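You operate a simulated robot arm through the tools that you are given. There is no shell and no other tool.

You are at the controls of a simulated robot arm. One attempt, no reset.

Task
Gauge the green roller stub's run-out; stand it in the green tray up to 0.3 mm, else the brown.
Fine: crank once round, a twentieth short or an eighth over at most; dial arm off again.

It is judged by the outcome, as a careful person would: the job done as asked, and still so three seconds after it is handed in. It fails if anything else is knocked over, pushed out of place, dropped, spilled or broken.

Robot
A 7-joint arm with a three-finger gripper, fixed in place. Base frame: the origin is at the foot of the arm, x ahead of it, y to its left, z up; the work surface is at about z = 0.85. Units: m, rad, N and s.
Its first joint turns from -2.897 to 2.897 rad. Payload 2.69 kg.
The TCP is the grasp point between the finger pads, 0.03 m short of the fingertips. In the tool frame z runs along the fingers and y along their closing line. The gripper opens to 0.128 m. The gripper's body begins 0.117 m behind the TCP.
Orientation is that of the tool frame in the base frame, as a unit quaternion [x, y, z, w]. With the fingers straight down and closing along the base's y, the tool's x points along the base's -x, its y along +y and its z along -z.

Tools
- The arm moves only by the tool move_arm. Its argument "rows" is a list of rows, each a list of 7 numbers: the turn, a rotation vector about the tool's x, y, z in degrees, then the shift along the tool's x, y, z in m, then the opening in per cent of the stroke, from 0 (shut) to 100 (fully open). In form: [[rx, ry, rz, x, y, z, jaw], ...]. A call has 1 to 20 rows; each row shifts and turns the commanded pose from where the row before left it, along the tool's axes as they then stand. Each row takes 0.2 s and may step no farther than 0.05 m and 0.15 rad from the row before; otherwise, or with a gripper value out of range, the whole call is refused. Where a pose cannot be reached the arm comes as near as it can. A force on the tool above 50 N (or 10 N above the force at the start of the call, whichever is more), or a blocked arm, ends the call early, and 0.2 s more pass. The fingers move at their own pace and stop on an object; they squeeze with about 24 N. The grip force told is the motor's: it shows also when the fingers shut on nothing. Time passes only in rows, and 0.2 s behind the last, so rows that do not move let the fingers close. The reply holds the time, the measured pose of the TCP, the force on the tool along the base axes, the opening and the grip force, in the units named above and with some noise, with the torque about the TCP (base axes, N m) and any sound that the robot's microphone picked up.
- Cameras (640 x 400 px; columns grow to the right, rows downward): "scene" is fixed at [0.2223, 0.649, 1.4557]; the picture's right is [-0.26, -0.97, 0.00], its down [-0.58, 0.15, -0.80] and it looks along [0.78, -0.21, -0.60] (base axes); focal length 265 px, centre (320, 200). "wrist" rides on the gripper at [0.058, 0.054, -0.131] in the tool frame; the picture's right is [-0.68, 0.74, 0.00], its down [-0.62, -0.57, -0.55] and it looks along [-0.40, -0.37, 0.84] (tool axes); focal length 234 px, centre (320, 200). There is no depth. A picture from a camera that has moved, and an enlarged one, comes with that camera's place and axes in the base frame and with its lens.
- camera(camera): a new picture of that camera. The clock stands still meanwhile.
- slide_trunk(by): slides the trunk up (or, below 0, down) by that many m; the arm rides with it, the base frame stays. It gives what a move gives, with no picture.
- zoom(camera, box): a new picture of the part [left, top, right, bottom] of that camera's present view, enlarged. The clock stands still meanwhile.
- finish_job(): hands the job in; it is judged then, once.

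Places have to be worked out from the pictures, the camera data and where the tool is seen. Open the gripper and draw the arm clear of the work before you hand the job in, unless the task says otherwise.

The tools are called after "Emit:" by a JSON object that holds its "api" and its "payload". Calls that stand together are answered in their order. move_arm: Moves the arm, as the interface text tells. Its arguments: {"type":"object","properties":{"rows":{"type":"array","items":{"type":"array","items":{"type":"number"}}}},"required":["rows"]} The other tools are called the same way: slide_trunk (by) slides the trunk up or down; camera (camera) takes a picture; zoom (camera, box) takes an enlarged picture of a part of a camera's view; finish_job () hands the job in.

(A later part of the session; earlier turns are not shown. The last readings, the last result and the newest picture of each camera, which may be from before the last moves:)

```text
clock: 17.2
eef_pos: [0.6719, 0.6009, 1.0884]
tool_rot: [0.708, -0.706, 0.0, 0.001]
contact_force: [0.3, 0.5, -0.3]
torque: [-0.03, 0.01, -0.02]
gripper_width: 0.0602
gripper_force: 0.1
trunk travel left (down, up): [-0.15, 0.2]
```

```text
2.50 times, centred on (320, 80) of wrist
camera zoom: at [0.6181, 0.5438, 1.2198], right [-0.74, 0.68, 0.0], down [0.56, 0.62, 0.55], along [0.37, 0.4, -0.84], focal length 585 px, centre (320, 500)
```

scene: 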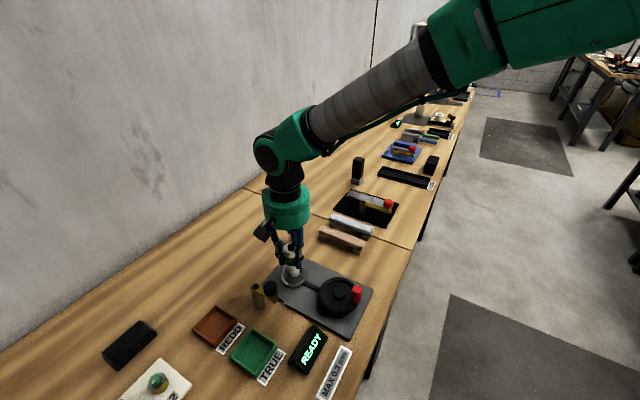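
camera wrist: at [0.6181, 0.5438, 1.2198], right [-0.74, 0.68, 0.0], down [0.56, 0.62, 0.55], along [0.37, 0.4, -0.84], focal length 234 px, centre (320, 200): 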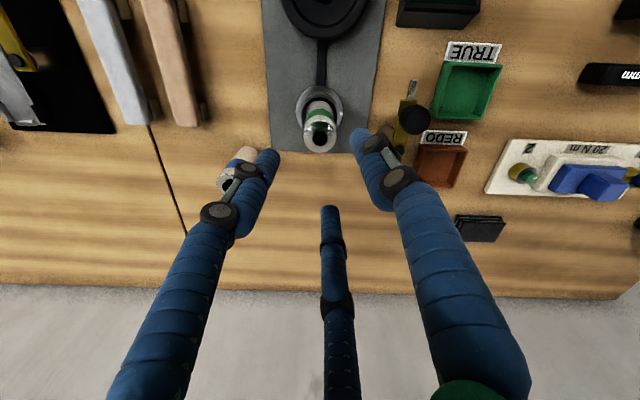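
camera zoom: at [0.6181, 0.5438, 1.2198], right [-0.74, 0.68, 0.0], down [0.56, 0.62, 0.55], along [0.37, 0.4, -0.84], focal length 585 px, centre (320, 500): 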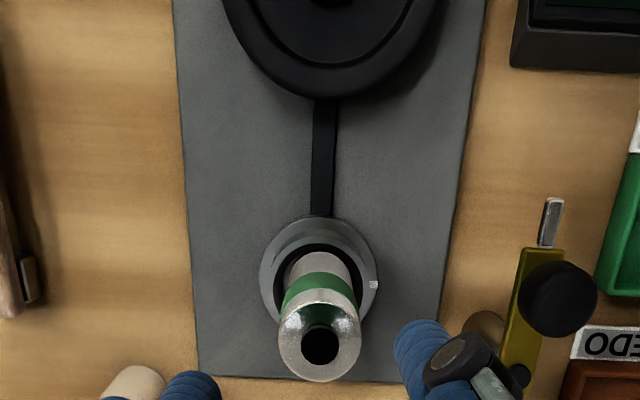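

Three views agree: knob centre (0.5855, 0.664), pivot (0.618, 0.6965), tip (0.560, 0.638). I move over the knob and stop above it to check alignment.

Emit:
{"api": "move_arm", "payload": {"rows": [[0, 0, 0, -0.0207, 0.0289, 0, 47], [0, 0, 0, -0.0207, 0.0289, 0, 47], [0, 0, 0, -0.0208, 0.0288, 0, 47], [0, 0, 0, 0, 0, 0.03, 47], [0, 0, 0, 0, 0, 0.028, 47], [0, 0, 0, 0, 0, 0, 47]]}}

Emit:
{"api": "camera", "payload": {"camera": "wrist"}}

Emit:
{"api": "zoom", "payload": {"camera": "scene", "box": [220, 210, 348, 310]}}

```text
clock: 18.6
eef_pos: [0.5861, 0.6654, 1.0293]
tool_rot: [-0.707, 0.707, 0.0, 0.0]
contact_force: [0.2, 0.7, 0.1]
torque: [-0.03, 0.06, 0.01]
gripper_width: 0.0601
gripper_force: 0.0
trunk travel left (down, up): [-0.15, 0.2]
```

```text
taken
camera wrist: at [0.5324, 0.6066, 1.161], right [-0.74, 0.68, 0.0], down [0.57, 0.62, 0.55], along [0.37, 0.4, -0.84], focal length 234 px, centre (320, 200)
```

wrist: 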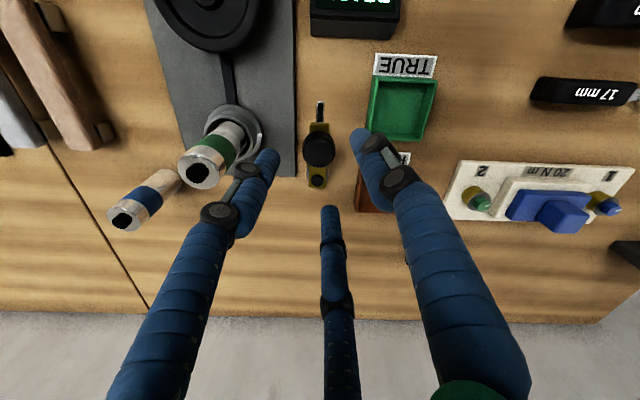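

```text
4.00 times, centred on (284, 260) of scene
camera zoom: at [0.2223, 0.649, 1.4557], right [-0.26, -0.97, 0.0], down [-0.58, 0.15, -0.8], along [0.78, -0.21, -0.6], focal length 1061 px, centre (464, -40)
```

zoom: 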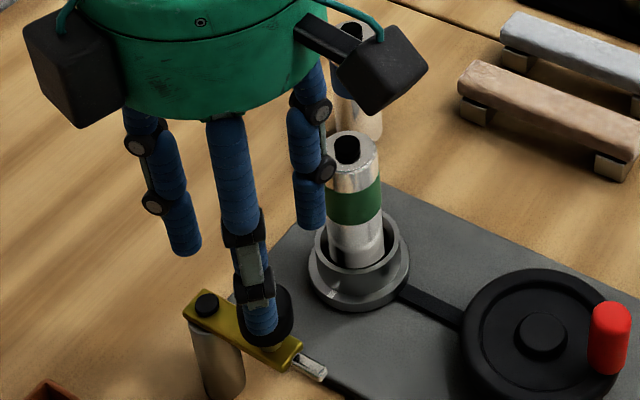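

The knob sits on the tool axis (column 320). I lower so the fingertips come beside the knob but stay above the arm plate.

Emit:
{"api": "move_arm", "payload": {"rows": [[0, 0, 0, 0, 0, 0.022, 47], [0, 0, 0, 0, 0, 0.018, 47], [0, 0, 0, 0, 0, 0.012, 47], [0, 0, 0, 0, 0, 0, 47]]}}

Emit:
{"api": "zoom", "payload": {"camera": "wrist", "box": [240, 80, 400, 240]}}

Emit:
{"api": "zoom", "payload": {"camera": "scene", "box": [236, 245, 316, 315]}}

```text
clock: 19.6
eef_pos: [0.585, 0.6635, 0.9779]
tool_rot: [0.707, -0.707, 0.0, 0.0]
contact_force: [0.2, 0.2, 0.4]
torque: [-0.04, 0.0, 0.0]
gripper_width: 0.06
gripper_force: 0.0
trunk travel left (down, up): [-0.15, 0.2]
```

```text
2.50 times, centred on (320, 160) of wrist
camera zoom: at [0.5321, 0.606, 1.1096], right [-0.74, 0.68, 0.0], down [0.57, 0.62, 0.55], along [0.37, 0.4, -0.84], focal length 585 px, centre (320, 300)
```

zoom: 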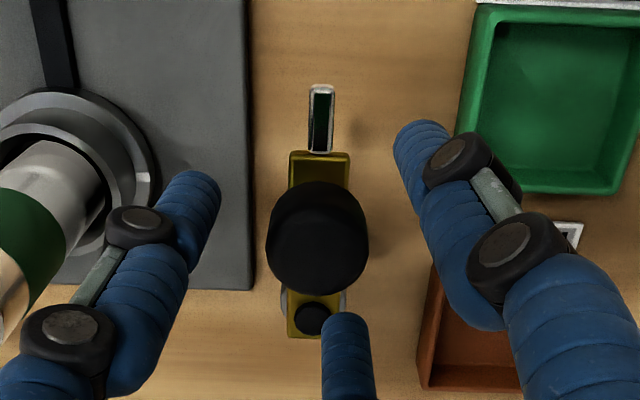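

```text
5.71 times, centred on (276, 280) of scene
camera zoom: at [0.2223, 0.649, 1.4557], right [-0.26, -0.97, 0.0], down [-0.58, 0.15, -0.8], along [0.78, -0.21, -0.6], focal length 1515 px, centre (571, -257)
```

zoom: 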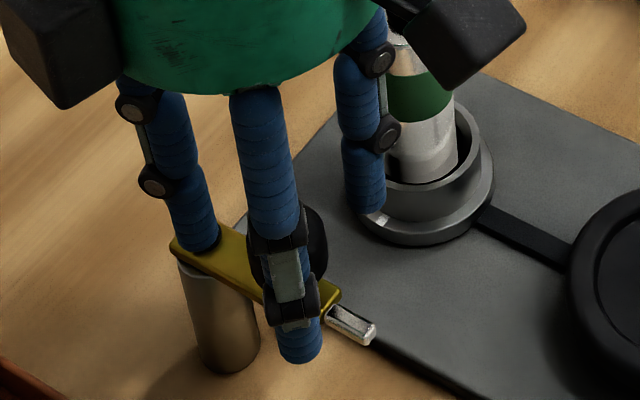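

The knob is centred between the fingers. I close to a loose cage (about 36 mm around the 32 mm knob).

Emit:
{"api": "move_arm", "payload": {"rows": [[0, 0, 0, 0, 0, 0, 36], [0, 0, 0, 0, 0, 0, 28], [0, 0, 0, 0, 0, 0, 28]]}}

Emit:
{"api": "zoom", "payload": {"camera": "wrist", "box": [240, 80, 400, 240]}}

Emit:
{"api": "zoom", "payload": {"camera": "scene", "box": [236, 245, 316, 315]}}

```text
clock: 20.4
eef_pos: [0.5851, 0.6639, 0.978]
tool_rot: [0.707, -0.707, 0.0, 0.0]
contact_force: [-1.4, -0.6, -0.3]
torque: [0.02, -0.02, -0.01]
gripper_width: 0.036
gripper_force: 0.1
trunk travel left (down, up): [-0.15, 0.2]
```

```text
2.50 times, centred on (320, 160) of wrist
camera zoom: at [0.5321, 0.6059, 1.1096], right [-0.74, 0.68, 0.0], down [0.57, 0.62, 0.55], along [0.37, 0.4, -0.84], focal length 585 px, centre (320, 300)
```

zoom: 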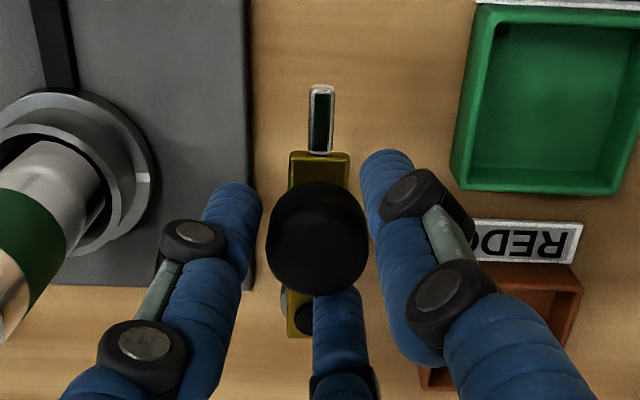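

```text
5.71 times, centred on (276, 280) of scene
camera zoom: at [0.2223, 0.649, 1.4557], right [-0.26, -0.97, 0.0], down [-0.58, 0.15, -0.8], along [0.78, -0.21, -0.6], focal length 1515 px, centre (571, -257)
```

zoom: 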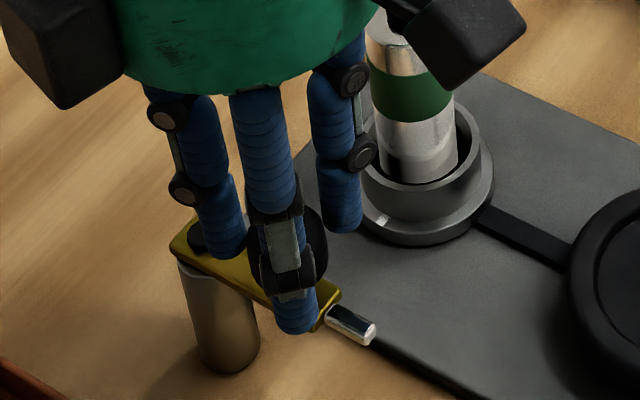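

I swing the knob along its arc about the pivot, the first 40° or so, with force checks.

Emit:
{"api": "move_arm", "payload": {"rows": [[0, 0, 0, 0.00517, -0.00617, 0, 28], [0, 0, 0, 0.00403, -0.00697, 0, 28], [0, 0, 0, 0.00276, -0.00757, 0, 28], [0, 0, 0, 0.00139, -0.00793, 0, 28]]}}

Emit:
{"api": "zoom", "payload": {"camera": "wrist", "box": [200, 60, 400, 240]}}

Emit:
{"api": "zoom", "payload": {"camera": "scene", "box": [236, 245, 348, 365]}}

```text
clock: 21.4
eef_pos: [0.6156, 0.6513, 0.9788]
tool_rot: [-0.707, 0.707, 0.001, 0.001]
contact_force: [1.0, -0.4, -0.6]
torque: [-0.04, 0.02, -0.05]
gripper_width: 0.0368
gripper_force: 0.5
trunk travel left (down, up): [-0.15, 0.2]
```

```text
2.22 times, centred on (300, 150) of wrist
camera zoom: at [0.5614, 0.5934, 1.1105], right [-0.74, 0.68, 0.0], down [0.56, 0.61, 0.55], along [0.37, 0.41, -0.83], focal length 520 px, centre (364, 311)
```

zoom: 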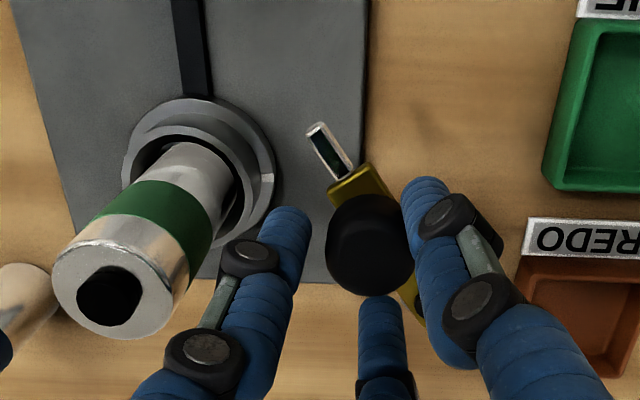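

```text
3.33 times, centred on (292, 305) of scene
camera zoom: at [0.2223, 0.649, 1.4557], right [-0.26, -0.97, 0.0], down [-0.58, 0.15, -0.8], along [0.78, -0.21, -0.6], focal length 884 px, centre (413, -150)
```

zoom: 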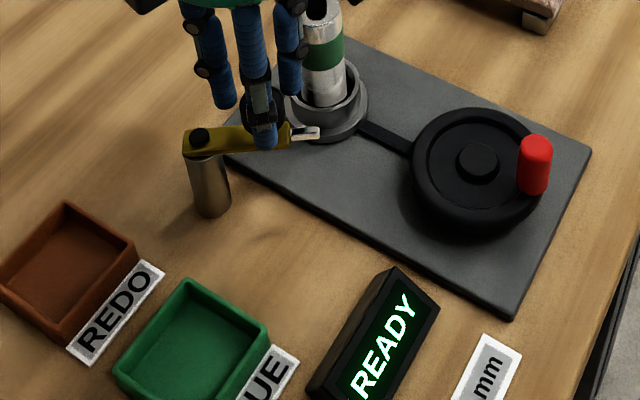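

The arm follows with about 1 N of force. I continue the arc another 20° or so and check again.

Emit:
{"api": "move_arm", "payload": {"rows": [[0, 0, 0, 0, -0.00806, 0, 28], [0, 0, 0, -0.00139, -0.00793, 0, 28]]}}

Emit:
{"api": "zoom", "payload": {"camera": "wrist", "box": [200, 60, 400, 240]}}

Emit:
{"api": "zoom", "payload": {"camera": "scene", "box": [236, 245, 348, 365]}}

```text
clock: 22.0
eef_pos: [0.6306, 0.6523, 0.9787]
tool_rot: [0.707, -0.707, 0.001, 0.0]
contact_force: [-0.2, 0.5, -0.2]
torque: [0.01, -0.01, 0.03]
gripper_width: 0.0367
gripper_force: 0.8
trunk travel left (down, up): [-0.15, 0.2]
```

```text
2.22 times, centred on (300, 150) of wrist
camera zoom: at [0.5762, 0.5941, 1.1103], right [-0.74, 0.68, 0.0], down [0.57, 0.62, 0.55], along [0.37, 0.4, -0.84], focal length 520 px, centre (364, 311)
```

zoom: 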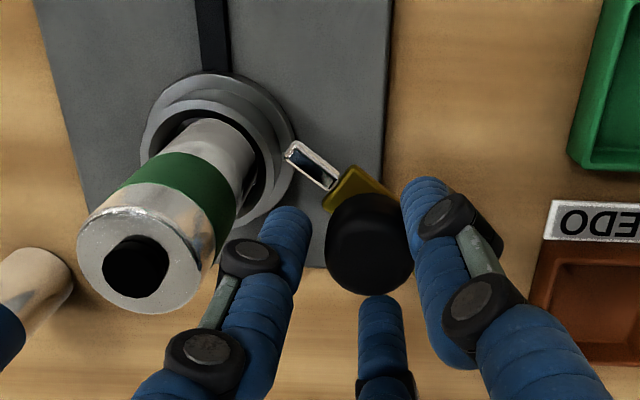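

```text
3.33 times, centred on (292, 305) of scene
camera zoom: at [0.2223, 0.649, 1.4557], right [-0.26, -0.97, 0.0], down [-0.58, 0.15, -0.8], along [0.78, -0.21, -0.6], focal length 884 px, centre (413, -150)
```

zoom: 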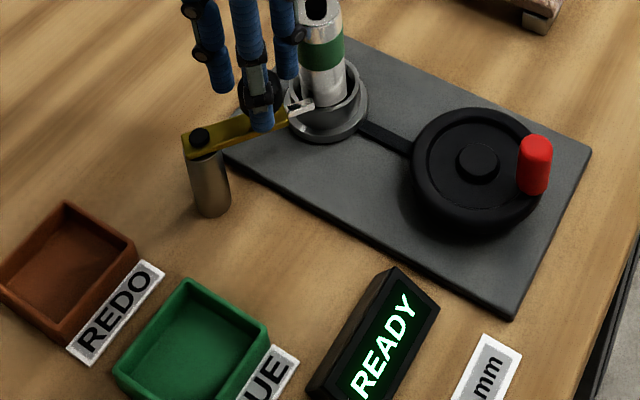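

Still READY, and the arm's tip is nearing the stub. I go on in 5° steps.

Emit:
{"api": "move_arm", "payload": {"rows": [[0, 0, 0, -0.00122, -0.00384, 0, 28], [0, 0, 0, -0.00154, -0.00373, 0, 28], [0, 0, 0, 0, 0, 0, 28]]}}

Emit:
{"api": "zoom", "payload": {"camera": "wrist", "box": [200, 60, 400, 240]}}

Emit:
{"api": "zoom", "payload": {"camera": "scene", "box": [236, 245, 348, 365]}}

```text
clock: 22.8
eef_pos: [0.6356, 0.6549, 0.9777]
tool_rot: [0.707, -0.707, 0.0, 0.0]
contact_force: [-1.6, 0.3, 0.0]
torque: [-0.02, 0.01, 0.0]
gripper_width: 0.0367
gripper_force: 0.8
trunk travel left (down, up): [-0.15, 0.2]
```

```text
2.22 times, centred on (300, 150) of wrist
camera zoom: at [0.5834, 0.5966, 1.1102], right [-0.74, 0.68, 0.0], down [0.57, 0.62, 0.55], along [0.37, 0.4, -0.84], focal length 520 px, centre (364, 311)
```

zoom: 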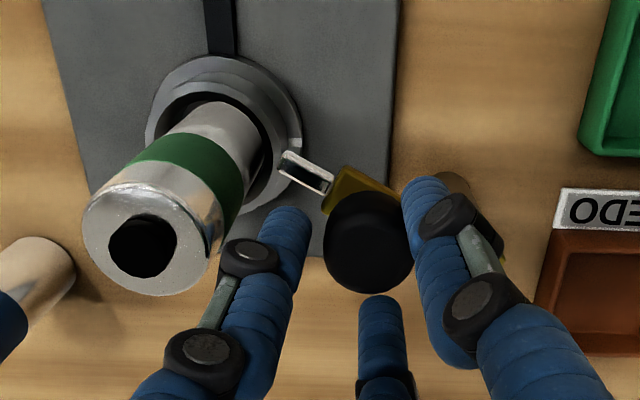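

```text
3.33 times, centred on (292, 305) of scene
camera zoom: at [0.2223, 0.649, 1.4557], right [-0.26, -0.97, 0.0], down [-0.58, 0.15, -0.8], along [0.78, -0.21, -0.6], focal length 884 px, centre (413, -150)
```

zoom: 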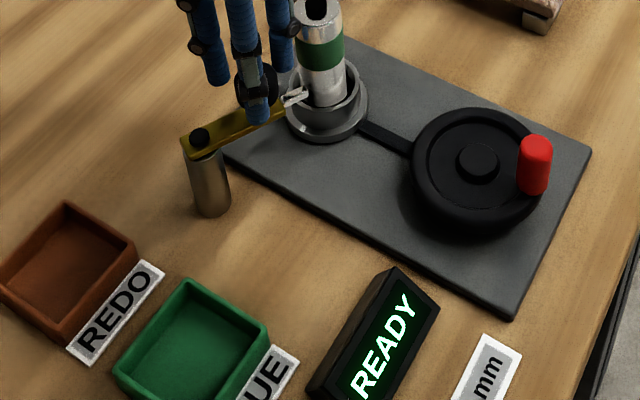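

Emit:
{"api": "move_arm", "payload": {"rows": [[0, 0, 0, -0.00093, -0.00179, 0, 28], [0, 0, 0, -0.00093, -0.00178, 0, 28], [0, 0, 0, 0, 0, 0, 28]]}}

Emit:
{"api": "zoom", "payload": {"camera": "wrist", "box": [220, 80, 340, 180]}}

Emit:
{"api": "zoom", "payload": {"camera": "scene", "box": [260, 245, 340, 365]}}

```text
clock: 23.6
eef_pos: [0.6401, 0.6566, 0.9781]
tool_rot: [0.707, -0.707, 0.0, 0.0]
contact_force: [-2.0, 0.5, -0.3]
torque: [0.0, 0.05, 0.04]
gripper_width: 0.0368
gripper_force: 1.0
trunk travel left (down, up): [-0.15, 0.2]
```

```text
4.00 times, centred on (280, 130) of wrist
camera zoom: at [0.5871, 0.5984, 1.1098], right [-0.74, 0.68, 0.0], down [0.57, 0.62, 0.55], along [0.37, 0.4, -0.84], focal length 937 px, centre (480, 480)
```

zoom: 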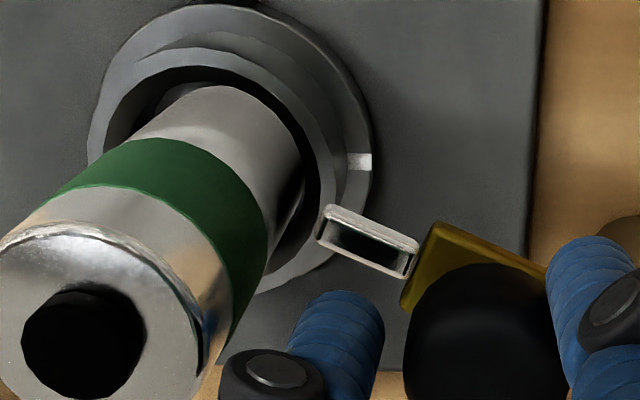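

```text
3.33 times, centred on (300, 305) of scene
camera zoom: at [0.2223, 0.649, 1.4557], right [-0.26, -0.97, 0.0], down [-0.58, 0.15, -0.8], along [0.78, -0.21, -0.6], focal length 884 px, centre (387, -150)
```

zoom: 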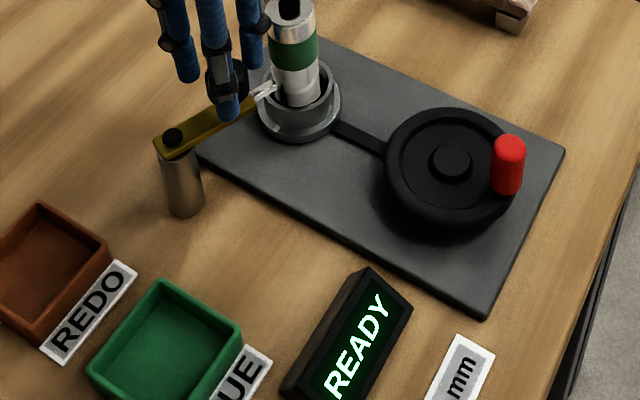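

The force is only about 2 N, with no stop reached yet and a gap of about 8–10 mm between tip and stub. I continue in small steps.

Emit:
{"api": "move_arm", "payload": {"rows": [[0, 0, 0, -0.00105, -0.0017, 0, 28], [0, 0, 0, -0.00112, -0.0017, 0, 28], [0, 0, 0, 0, 0, 0, 28]]}}

Emit:
{"api": "zoom", "payload": {"camera": "wrist", "box": [220, 80, 340, 180]}}

Emit:
{"api": "zoom", "payload": {"camera": "scene", "box": [260, 245, 340, 365]}}

```text
clock: 24.4
eef_pos: [0.6431, 0.6576, 0.978]
tool_rot: [-0.707, 0.707, 0.0, 0.0]
contact_force: [-1.9, 0.4, -1.3]
torque: [0.01, 0.04, -0.03]
gripper_width: 0.0369
gripper_force: 0.8
trunk travel left (down, up): [-0.15, 0.2]
```

```text
4.00 times, centred on (280, 130) of wrist
camera zoom: at [0.5905, 0.6008, 1.1097], right [-0.74, 0.68, 0.0], down [0.57, 0.62, 0.55], along [0.37, 0.4, -0.84], focal length 937 px, centre (480, 480)
```

zoom: 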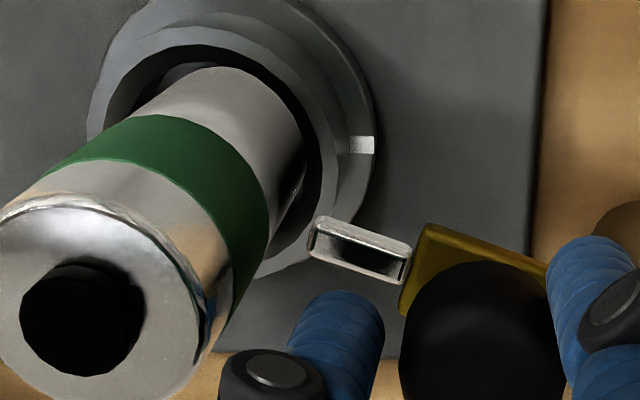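

```text
3.33 times, centred on (300, 305) of scene
camera zoom: at [0.2223, 0.649, 1.4557], right [-0.26, -0.97, 0.0], down [-0.58, 0.15, -0.8], along [0.78, -0.21, -0.6], focal length 884 px, centre (387, -150)
```

zoom: 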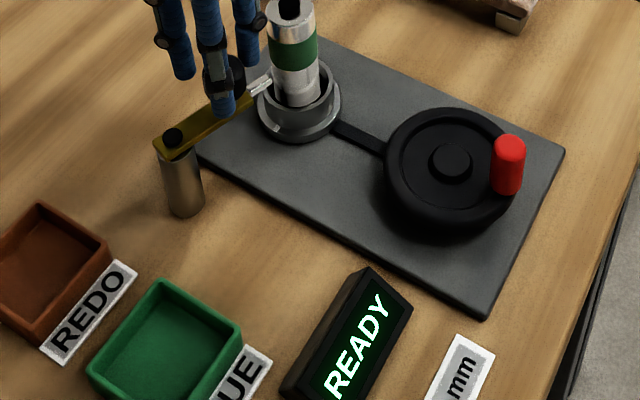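

Emit:
{"api": "zoom", "payload": {"camera": "scene", "box": [285, 245, 325, 285]}}

Emit:
{"api": "zoom", "payload": {"camera": "wrist", "box": [260, 110, 320, 160]}}

```text
10.00 times, centred on (305, 265) of scene
camera zoom: at [0.2223, 0.649, 1.4557], right [-0.26, -0.97, 0.0], down [-0.58, 0.15, -0.8], along [0.78, -0.21, -0.6], focal length 2652 px, centre (470, -450)
```

zoom: 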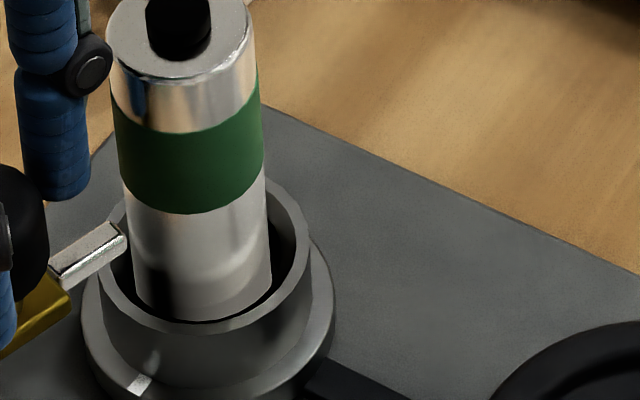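

```text
8.00 times, centred on (290, 135) of wrist
camera zoom: at [0.5905, 0.6008, 1.1097], right [-0.74, 0.68, 0.0], down [0.57, 0.62, 0.55], along [0.37, 0.4, -0.84], focal length 1873 px, centre (560, 720)
```

zoom: 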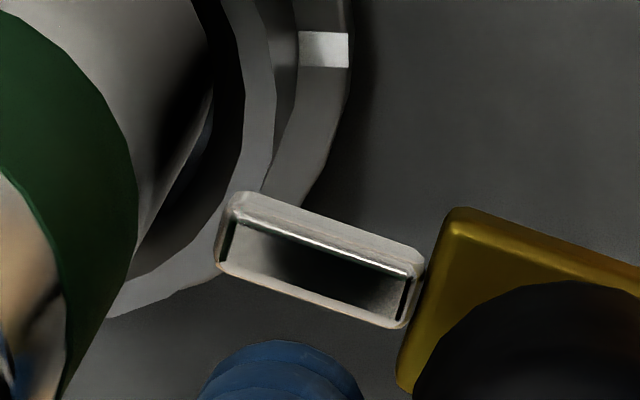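

The tip now points straight at the stub's axis. I push a few degrees further to feel whether there's a stop.

Emit:
{"api": "move_arm", "payload": {"rows": [[0, 0, 0, -0.0012, -0.0016, 0, 28], [0, 0, 0, -0.0012, -0.0016, 0, 28], [0, 0, 0, 0, 0, 0, 28]]}}

Emit:
{"api": "zoom", "payload": {"camera": "wrist", "box": [220, 80, 340, 180]}}

Emit:
{"api": "zoom", "payload": {"camera": "scene", "box": [260, 245, 340, 365]}}

```text
clock: 25.2
eef_pos: [0.6473, 0.6609, 0.9772]
tool_rot: [-0.707, 0.707, 0.0, 0.0]
contact_force: [-1.3, 0.3, -0.5]
torque: [-0.02, 0.07, -0.02]
gripper_width: 0.0373
gripper_force: 1.1
trunk travel left (down, up): [-0.15, 0.2]
```

```text
4.00 times, centred on (280, 130) of wrist
camera zoom: at [0.5937, 0.6031, 1.1096], right [-0.74, 0.68, 0.0], down [0.57, 0.62, 0.55], along [0.37, 0.4, -0.84], focal length 937 px, centre (480, 480)
```

zoom: 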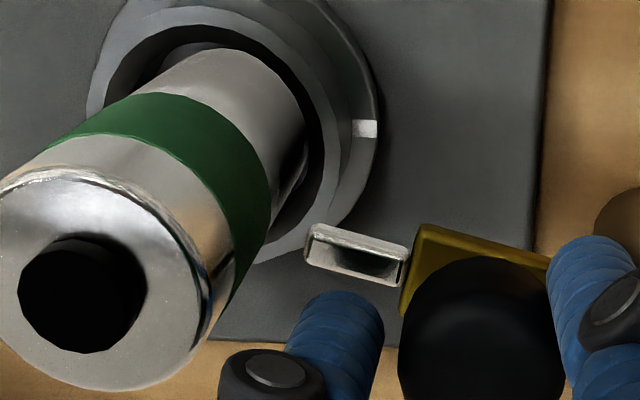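

```text
3.33 times, centred on (300, 305) of scene
camera zoom: at [0.2223, 0.649, 1.4557], right [-0.26, -0.97, 0.0], down [-0.58, 0.15, -0.8], along [0.78, -0.21, -0.6], focal length 884 px, centre (387, -150)
```

zoom: 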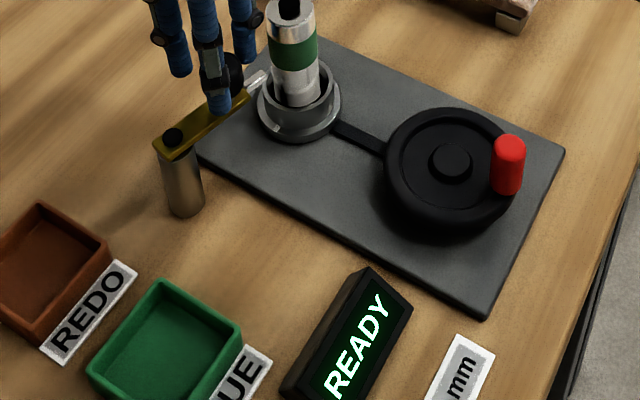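

Still free, at about -57°. I go on a little further, looking for a stop or a change on the display.

Emit:
{"api": "move_arm", "payload": {"rows": [[0, 0, 0, -0.0013, -0.0015, 0, 28], [0, 0, 0, -0.0014, -0.0015, 0, 28], [0, 0, 0, 0, 0, 0, 28]]}}

Emit:
{"api": "zoom", "payload": {"camera": "wrist", "box": [220, 80, 340, 180]}}

Emit:
{"api": "zoom", "payload": {"camera": "scene", "box": [260, 245, 340, 365]}}

```text
clock: 26.0
eef_pos: [0.6489, 0.6644, 0.9792]
tool_rot: [-0.706, 0.708, 0.0, 0.0]
contact_force: [-1.2, 0.2, 1.1]
torque: [-0.03, 0.04, 0.02]
gripper_width: 0.0375
gripper_force: 1.2
trunk travel left (down, up): [-0.15, 0.2]
```

```text
4.00 times, centred on (280, 130) of wrist
camera zoom: at [0.5968, 0.6055, 1.1098], right [-0.74, 0.68, 0.0], down [0.57, 0.62, 0.55], along [0.37, 0.4, -0.84], focal length 937 px, centre (480, 480)
```

zoom: 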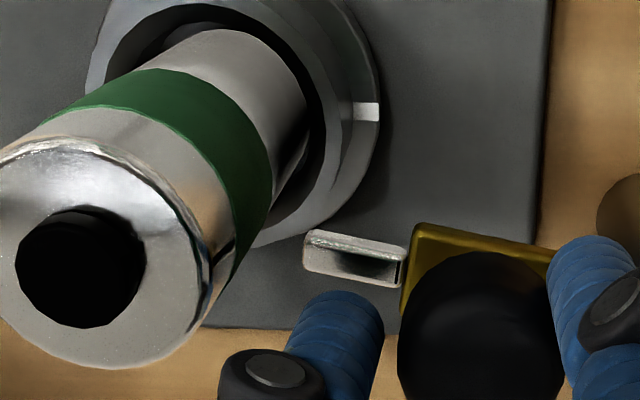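

```text
3.33 times, centred on (300, 305) of scene
camera zoom: at [0.2223, 0.649, 1.4557], right [-0.26, -0.97, 0.0], down [-0.58, 0.15, -0.8], along [0.78, -0.21, -0.6], focal length 884 px, centre (387, -150)
```

zoom: 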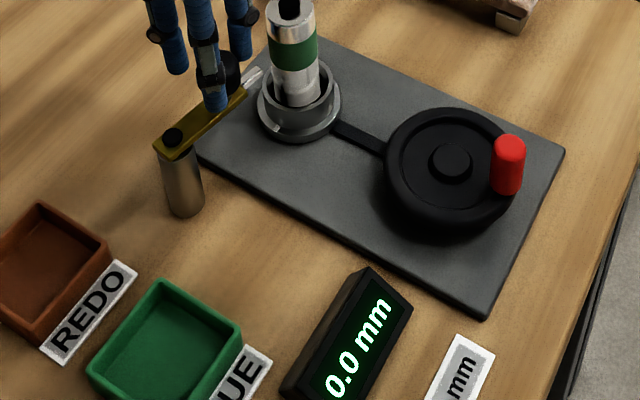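

The display switched to "0.0 mm", so the gauge arm is now on. I push about 3° more so it sits securely in that position, and check the display again.

Emit:
{"api": "move_arm", "payload": {"rows": [[0, 0, 0, -0.0014, -0.0014, 0, 28], [0, 0, 0, 0, 0, 0, 28]]}}

Emit:
{"api": "zoom", "payload": {"camera": "scene", "box": [260, 245, 340, 365]}}

Emit:
{"api": "zoom", "payload": {"camera": "wrist", "box": [200, 60, 400, 240]}}

```text
clock: 26.6
eef_pos: [0.6514, 0.6646, 0.9775]
tool_rot: [0.708, -0.706, 0.0, 0.0]
contact_force: [-1.8, 0.0, -0.6]
torque: [0.01, 0.06, -0.02]
gripper_width: 0.0374
gripper_force: 0.9
trunk travel left (down, up): [-0.15, 0.2]
```

```text
3.33 times, centred on (300, 305) of scene
camera zoom: at [0.2223, 0.649, 1.4557], right [-0.26, -0.97, 0.0], down [-0.58, 0.15, -0.8], along [0.78, -0.21, -0.6], focal length 884 px, centre (387, -150)
```

zoom: 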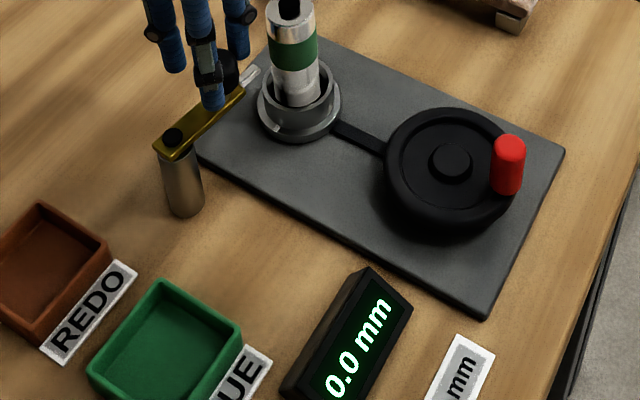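

```text
2.22 times, centred on (300, 150) of wrist
camera zoom: at [0.5983, 0.607, 1.1098], right [-0.74, 0.68, 0.0], down [0.57, 0.62, 0.55], along [0.37, 0.4, -0.84], focal length 520 px, centre (364, 311)
```

zoom: 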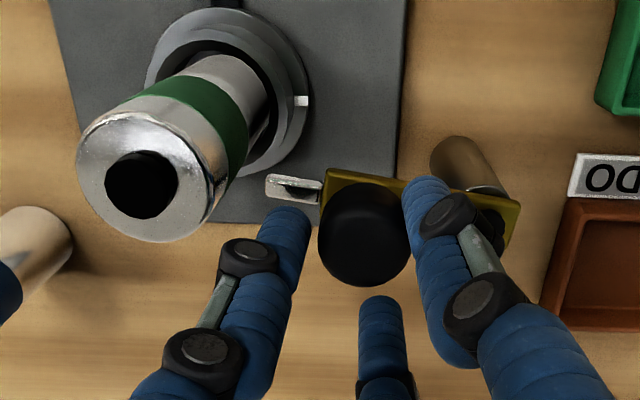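

The gauge still reads 0.0 mm with the arm on. I open slightly and lift straight off the knob.

Emit:
{"api": "move_arm", "payload": {"rows": [[0, 0, 0, 0, 0, 0, 34], [0, 0, 0, 0, 0, 0, 38], [0, 0, 0, 0, 0, -0.01, 38], [0, 0, 0, 0, 0, -0.02, 38], [0, 0, 0, 0, 0, -0.04, 38], [0, 0, 0, 0, 0, -0.04, 38]]}}

Emit:
{"api": "camera", "payload": {"camera": "wrist"}}

Emit:
{"api": "camera", "payload": {"camera": "scene"}}

Emit:
{"api": "zoom", "payload": {"camera": "scene", "box": [240, 240, 400, 380]}}

```text
clock: 28.0
eef_pos: [0.6507, 0.6657, 1.0885]
tool_rot: [-0.707, 0.707, -0.001, 0.0]
contact_force: [-0.6, 0.5, -0.9]
torque: [0.02, -0.01, 0.02]
gripper_width: 0.0488
gripper_force: 0.1
trunk travel left (down, up): [-0.15, 0.2]
```

```text
taken
camera wrist: at [0.5976, 0.6073, 1.2199], right [-0.74, 0.68, 0.0], down [0.57, 0.62, 0.55], along [0.37, 0.4, -0.84], focal length 234 px, centre (320, 200)
```

wrist: 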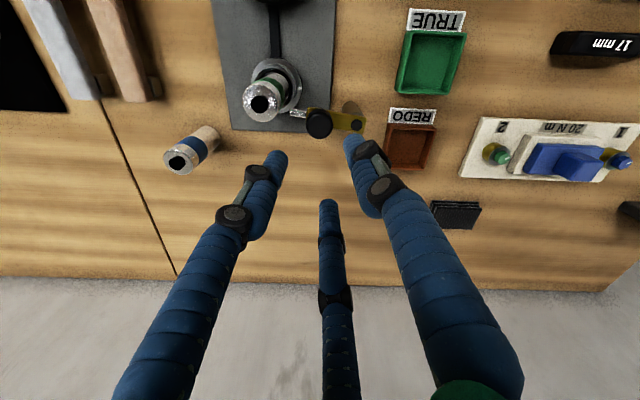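

```text
taken
```

scene: 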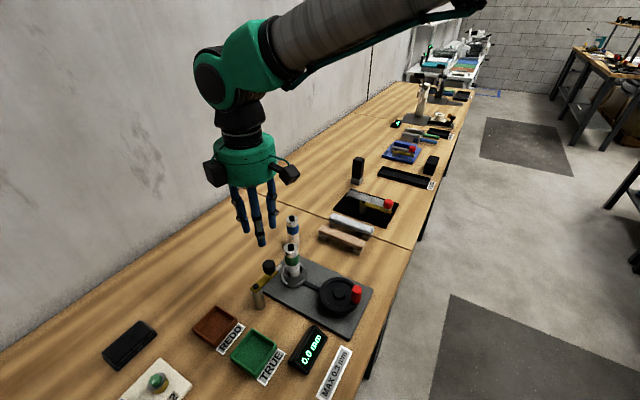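

```text
2.86 times, centred on (320, 310) of scene
camera zoom: at [0.2223, 0.649, 1.4557], right [-0.26, -0.97, 0.0], down [-0.58, 0.15, -0.8], along [0.78, -0.21, -0.6], focal length 758 px, centre (320, -114)
```

zoom: 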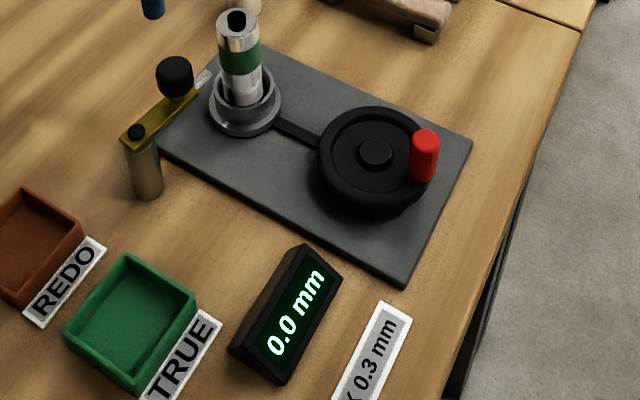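

The arm stays on. Now I move so the wrist camera looks nearly straight down on the crank wheel, to locate its centre and the red handle.

Emit:
{"api": "move_arm", "payload": {"rows": [[0, 0, 0, 0.0352, 0.0169, 0, 38], [0, 0, 0, 0.0352, 0.0169, 0, 38], [0, 0, 0, 0.0353, 0.0169, 0, 38], [0, 0, 0, 0, 0, 0, 38]]}}

Emit:
{"api": "camera", "payload": {"camera": "wrist"}}

Emit:
{"api": "zoom", "payload": {"camera": "wrist", "box": [240, 0, 400, 130]}}

Emit:
{"api": "zoom", "payload": {"camera": "scene", "box": [308, 260, 380, 330]}}

```text
clock: 29.0
eef_pos: [0.5987, 0.5599, 1.0887]
tool_rot: [-0.707, 0.707, 0.0, 0.0]
contact_force: [-0.4, 0.1, 0.0]
torque: [0.02, -0.03, -0.01]
gripper_width: 0.0485
gripper_force: 0.0
trunk travel left (down, up): [-0.15, 0.2]
```

```text
taken
camera wrist: at [0.5465, 0.5015, 1.2207], right [-0.74, 0.68, 0.0], down [0.57, 0.62, 0.55], along [0.37, 0.4, -0.84], focal length 234 px, centre (320, 200)
```

wrist: 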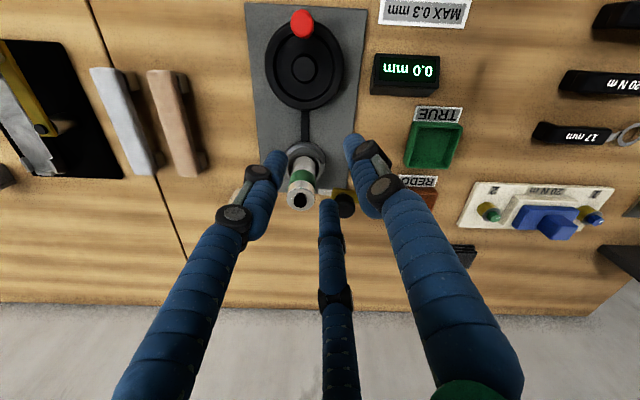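

```text
3.08 times, centred on (320, 65) of wrist
camera zoom: at [0.5465, 0.5015, 1.2207], right [-0.74, 0.68, 0.0], down [0.57, 0.62, 0.55], along [0.37, 0.4, -0.84], focal length 720 px, centre (320, 615)
```

zoom: 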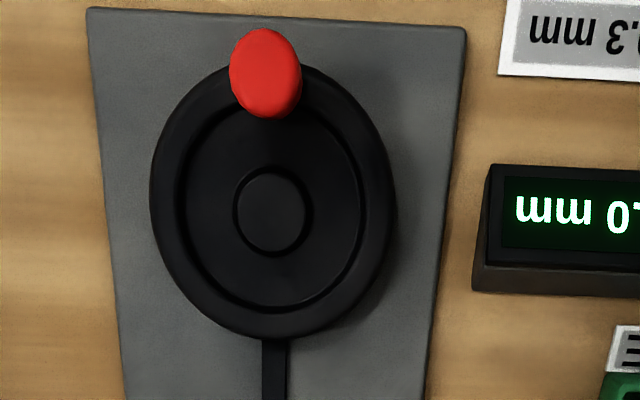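

```text
5.71 times, centred on (344, 295) of scene
camera zoom: at [0.2223, 0.649, 1.4557], right [-0.26, -0.97, 0.0], down [-0.58, 0.15, -0.8], along [0.78, -0.21, -0.6], focal length 1515 px, centre (183, -343)
```

zoom: 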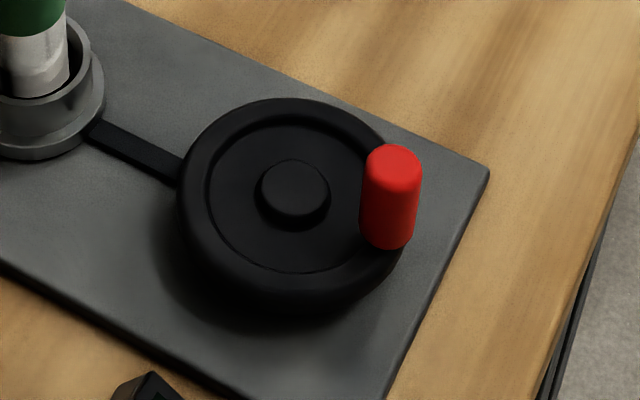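

The wheel's centre is at about (0.5755, 0.5046). The handle is at about (0.546, 0.475), spanning z 0.893–0.935, so its crank radius is about 42 mm at -135°. I move above the handle.

Emit:
{"api": "move_arm", "payload": {"rows": [[0, 0, 0, 0.0282, 0.0181, 0, 38], [0, 0, 0, 0.0282, 0.0181, 0, 38], [0, 0, 0, 0.0281, 0.0182, 0, 38], [0, 0, 0, 0, 0, 0.04, 38], [0, 0, 0, 0, 0, 0.04, 38], [0, 0, 0, 0, 0, 0, 38]]}}

Emit:
{"api": "camera", "payload": {"camera": "wrist"}}

Emit:
{"api": "zoom", "payload": {"camera": "wrist", "box": [240, 60, 400, 220]}}

Emit:
{"api": "zoom", "payload": {"camera": "scene", "box": [290, 220, 400, 330]}}

```text
clock: 30.4
eef_pos: [0.5456, 0.478, 1.0078]
tool_rot: [0.707, -0.707, 0.0, 0.0]
contact_force: [0.2, 0.7, 0.0]
torque: [-0.05, 0.06, 0.0]
gripper_width: 0.0488
gripper_force: 0.1
trunk travel left (down, up): [-0.15, 0.2]
```

```text
taken
camera wrist: at [0.4926, 0.4187, 1.1394], right [-0.74, 0.68, 0.0], down [0.57, 0.62, 0.55], along [0.37, 0.4, -0.84], focal length 234 px, centre (320, 200)
```

wrist: 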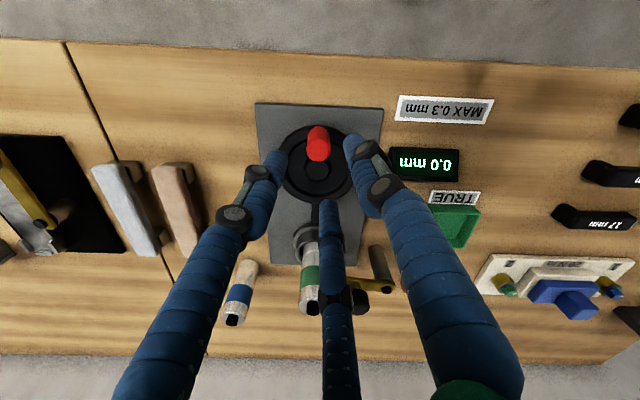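

```text
2.50 times, centred on (320, 140) of wrist
camera zoom: at [0.4926, 0.4187, 1.1394], right [-0.74, 0.68, 0.0], down [0.57, 0.62, 0.55], along [0.37, 0.4, -0.84], focal length 585 px, centre (320, 350)
```

zoom: 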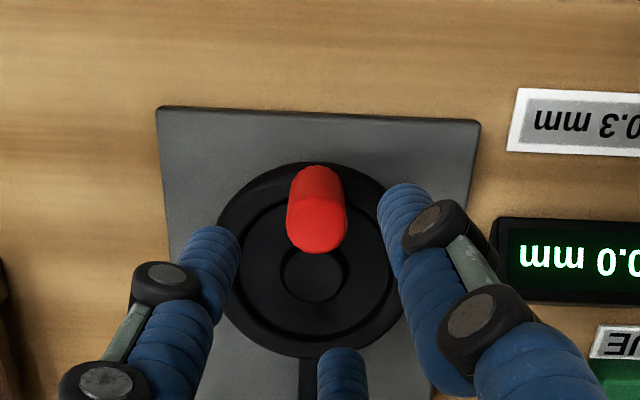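

```text
3.64 times, centred on (345, 275) of scene
camera zoom: at [0.2223, 0.649, 1.4557], right [-0.26, -0.97, 0.0], down [-0.58, 0.15, -0.8], along [0.78, -0.21, -0.6], focal length 964 px, centre (229, -73)
```

zoom: 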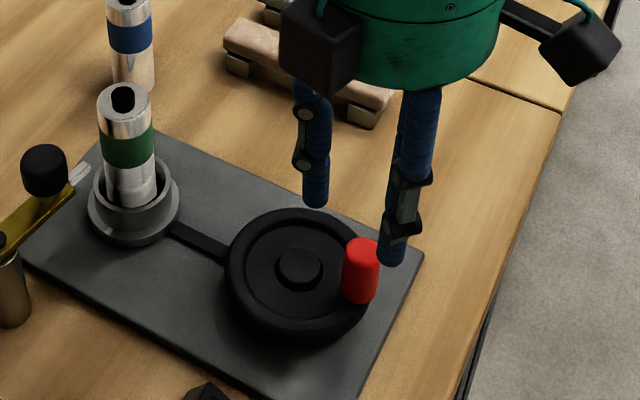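

The handle is just under the tool axis at about (0.5457, 0.4758). I lower so the fingertips stay above the wheel's rim and hub, then check.

Emit:
{"api": "move_arm", "payload": {"rows": [[0, 0, 0, 0.0009, 0.0009, 0.03, 38], [0, 0, 0, 0, 0, 0.025, 38], [0, 0, 0, 0, 0, 0.0175, 38], [0, 0, 0, 0, 0, 0, 38]]}}

Emit:
{"api": "zoom", "payload": {"camera": "wrist", "box": [240, 80, 400, 240]}}

Emit:
{"api": "zoom", "payload": {"camera": "scene", "box": [300, 240, 390, 330]}}

```text
clock: 31.4
eef_pos: [0.5453, 0.4741, 0.935]
tool_rot: [0.707, -0.707, -0.001, 0.0]
contact_force: [1.0, 0.4, -0.5]
torque: [0.0, -0.01, 0.0]
gripper_width: 0.0485
gripper_force: 0.1
trunk travel left (down, up): [-0.15, 0.2]
```

```text
2.50 times, centred on (320, 160) of wrist
camera zoom: at [0.492, 0.4162, 1.0675], right [-0.74, 0.68, 0.0], down [0.57, 0.62, 0.55], along [0.37, 0.4, -0.84], focal length 585 px, centre (320, 300)
```

zoom: 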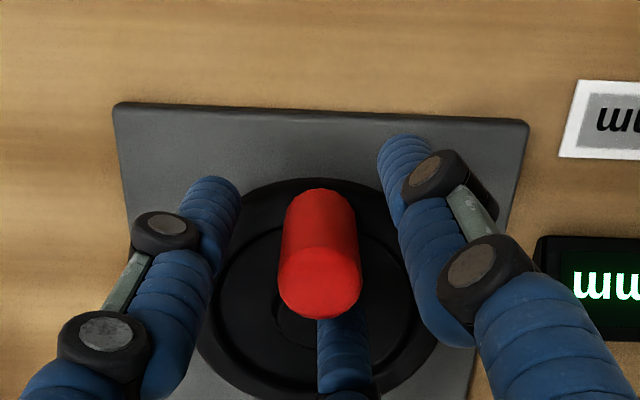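

```text
4.44 times, centred on (345, 285) of scene
camera zoom: at [0.2223, 0.649, 1.4557], right [-0.26, -0.97, 0.0], down [-0.58, 0.15, -0.8], along [0.78, -0.21, -0.6], focal length 1179 px, centre (209, -178)
```

zoom: 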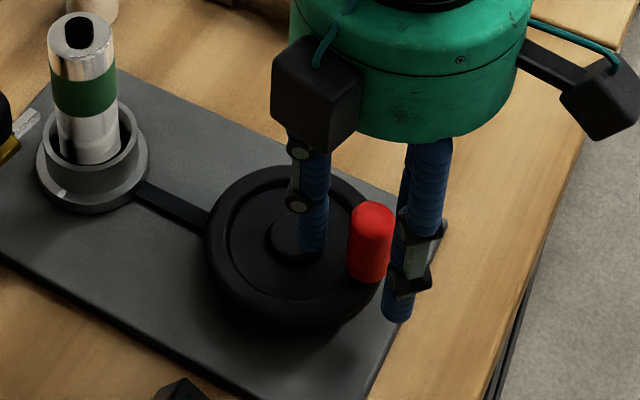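

The handle is centred between the fingers. I close onto it with a light squeeze only, so it can turn within the grip as the crank goes round.

Emit:
{"api": "move_arm", "payload": {"rows": [[0, 0, 0, 0, 0, 0, 24], [0, 0, 0, 0, 0, 0, 17], [0, 0, 0, 0, 0, 0, 14], [0, 0, 0, 0, 0, 0, 14]]}}

Emit:
{"api": "zoom", "payload": {"camera": "wrist", "box": [240, 80, 400, 240]}}

```text
clock: 32.4
eef_pos: [0.5452, 0.4752, 0.9372]
tool_rot: [0.707, -0.707, 0.0, -0.001]
contact_force: [5.5, 9.4, 0.2]
torque: [0.33, -0.12, 0.0]
gripper_width: 0.0251
gripper_force: 5.1
trunk travel left (down, up): [-0.15, 0.2]
```

```text
2.50 times, centred on (320, 160) of wrist
camera zoom: at [0.4924, 0.4168, 1.0679], right [-0.74, 0.68, 0.0], down [0.57, 0.62, 0.55], along [0.37, 0.4, -0.84], focal length 585 px, centre (320, 300)
```

zoom: 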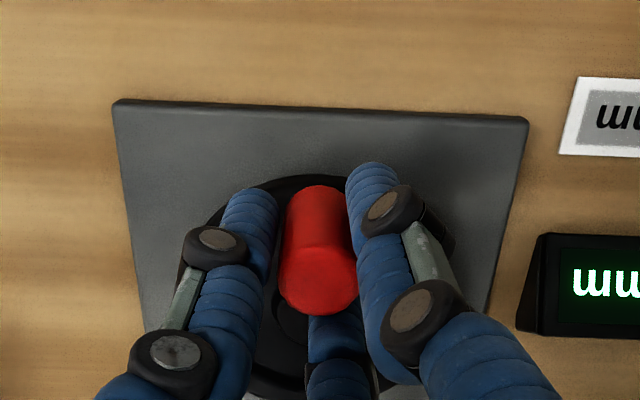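

The grip is light (5 N), but there's an 11 N side load because my aim was 1–1.5 mm off. I shift toward the handle's true centre to relax that, which also refines the crank radius.

Emit:
{"api": "move_arm", "payload": {"rows": [[0, 0, 0, -0.0012, -0.0007, 0, 14], [0, 0, 0, 0, 0, 0, 14]]}}

Emit:
{"api": "zoom", "payload": {"camera": "wrist", "box": [240, 80, 400, 240]}}

```text
clock: 33.0
eef_pos: [0.5462, 0.4765, 0.9349]
tool_rot: [-0.707, 0.708, 0.0, 0.0]
contact_force: [4.0, 7.4, 3.8]
torque: [0.25, -0.14, 0.02]
gripper_width: 0.0237
gripper_force: 4.1
trunk travel left (down, up): [-0.15, 0.2]
```

```text
2.50 times, centred on (320, 160) of wrist
camera zoom: at [0.4927, 0.4177, 1.0675], right [-0.74, 0.68, 0.0], down [0.57, 0.62, 0.55], along [0.37, 0.4, -0.84], focal length 585 px, centre (320, 300)
```

zoom: 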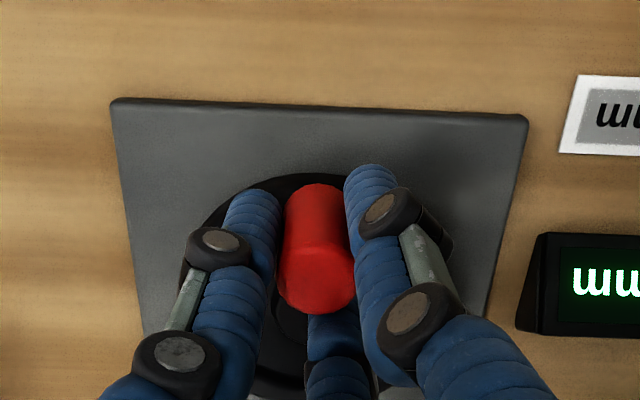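

Emit:
{"api": "move_arm", "payload": {"rows": [[0, 0, 0, -0.0012, -0.0006, 0, 14], [0, 0, 0, 0, 0, 0, 14]]}}

```text
clock: 33.6
eef_pos: [0.5457, 0.4764, 0.9347]
tool_rot: [0.707, -0.707, 0.0, 0.0]
contact_force: [2.0, 0.6, 0.4]
torque: [0.0, -0.13, -0.02]
gripper_width: 0.0231
gripper_force: 3.4
trunk travel left (down, up): [-0.15, 0.2]
```

The side load is gone now. I take a picture to fix this zero position precisely before cranking.

Emit:
{"api": "camera", "payload": {"camera": "wrist"}}

Emit:
{"api": "zoom", "payload": {"camera": "scene", "box": [270, 240, 390, 360]}}

```text
taken
camera wrist: at [0.4929, 0.4182, 1.067], right [-0.74, 0.68, 0.0], down [0.57, 0.62, 0.55], along [0.37, 0.4, -0.84], focal length 234 px, centre (320, 200)
```

wrist: 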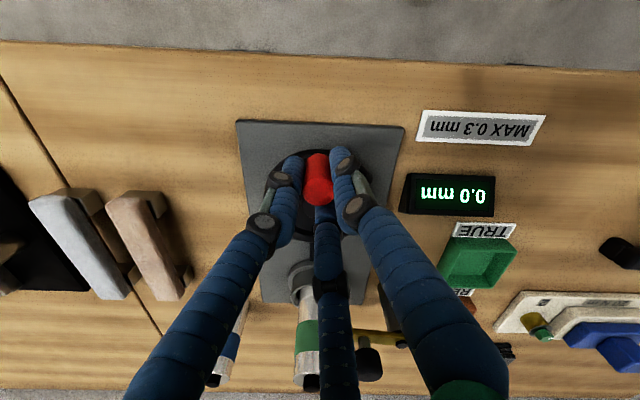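

```text
3.33 times, centred on (330, 300) of scene
camera zoom: at [0.2223, 0.649, 1.4557], right [-0.26, -0.97, 0.0], down [-0.58, 0.15, -0.8], along [0.78, -0.21, -0.6], focal length 884 px, centre (287, -133)
```

zoom: 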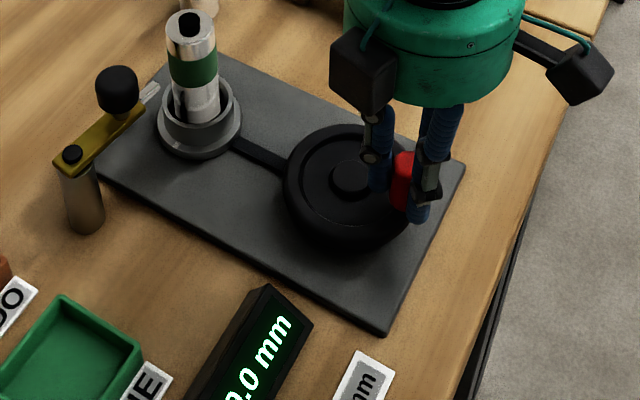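

The handle centre is at (0.547, 0.476), so the crank radius is about 41 mm around (0.576, 0.505). I start cranking clockwise with the first 20° and check the force, the display and the chuck mark.

Emit:
{"api": "move_arm", "payload": {"rows": [[0, 0, 0, -0.00549, 0.00457, 0, 14], [0, 0, 0, -0.0062, 0.00355, 0, 14]]}}

Emit:
{"api": "camera", "payload": {"camera": "wrist"}}

Emit:
{"api": "zoom", "payload": {"camera": "scene", "box": [270, 240, 390, 360]}}

```text
clock: 34.2
eef_pos: [0.5378, 0.487, 0.9354]
tool_rot: [-0.707, 0.707, 0.0, 0.0]
contact_force: [-0.2, 1.7, -2.3]
torque: [-0.3, -0.33, 0.02]
gripper_width: 0.022
gripper_force: 45.1
trunk travel left (down, up): [-0.15, 0.2]
```

```text
taken
camera wrist: at [0.4846, 0.4306, 1.0669], right [-0.74, 0.68, 0.0], down [0.57, 0.62, 0.55], along [0.37, 0.4, -0.84], focal length 234 px, centre (320, 200)
```

wrist: 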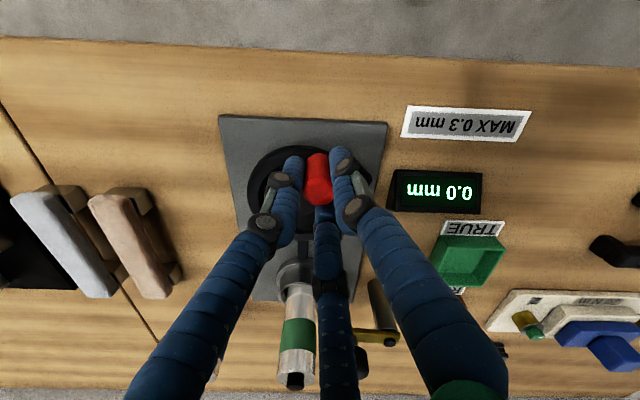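

```text
3.33 times, centred on (330, 300) of scene
camera zoom: at [0.2223, 0.649, 1.4557], right [-0.26, -0.97, 0.0], down [-0.58, 0.15, -0.8], along [0.78, -0.21, -0.6], focal length 884 px, centre (287, -133)
```

zoom: 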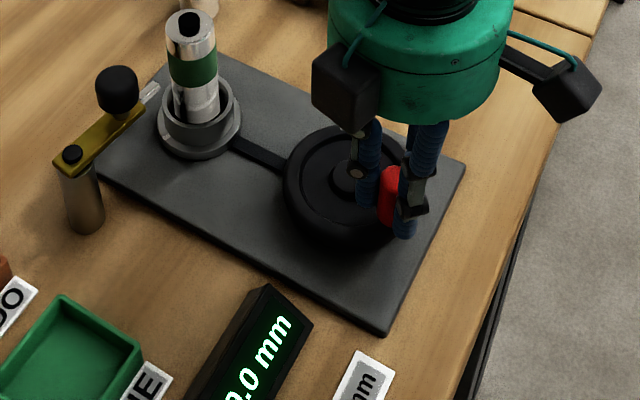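

Emit:
{"api": "zoom", "payload": {"camera": "scene", "box": [280, 255, 330, 295]}}

Emit:
{"api": "zoom", "payload": {"camera": "wrist", "box": [240, 110, 400, 230]}}

```text
10.00 times, centred on (305, 275) of scene
camera zoom: at [0.2223, 0.649, 1.4557], right [-0.26, -0.97, 0.0], down [-0.58, 0.15, -0.8], along [0.78, -0.21, -0.6], focal length 2652 px, centre (470, -550)
```

zoom: 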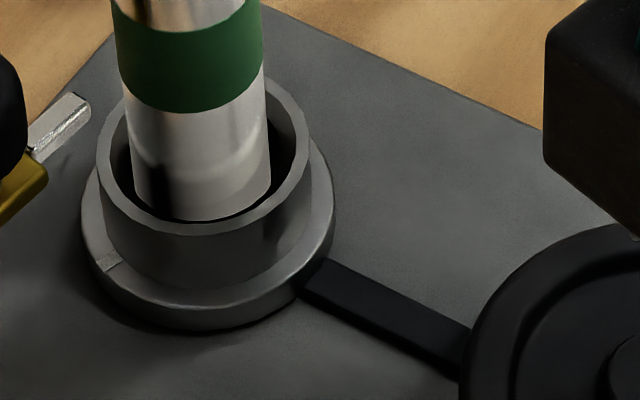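

```text
3.33 times, centred on (320, 170) of wrist
camera zoom: at [0.4846, 0.4306, 1.0669], right [-0.74, 0.68, 0.0], down [0.57, 0.62, 0.55], along [0.37, 0.4, -0.84], focal length 781 px, centre (320, 300)
```

zoom: 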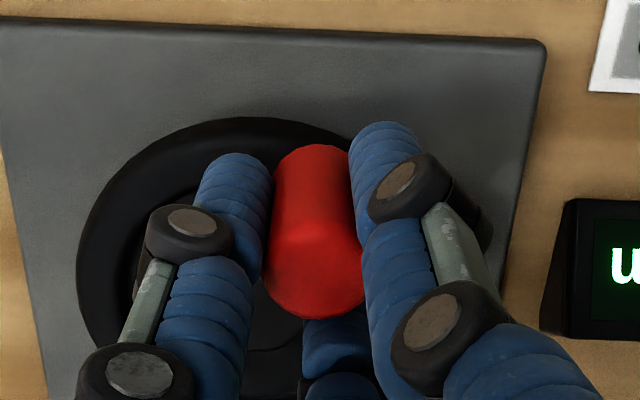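

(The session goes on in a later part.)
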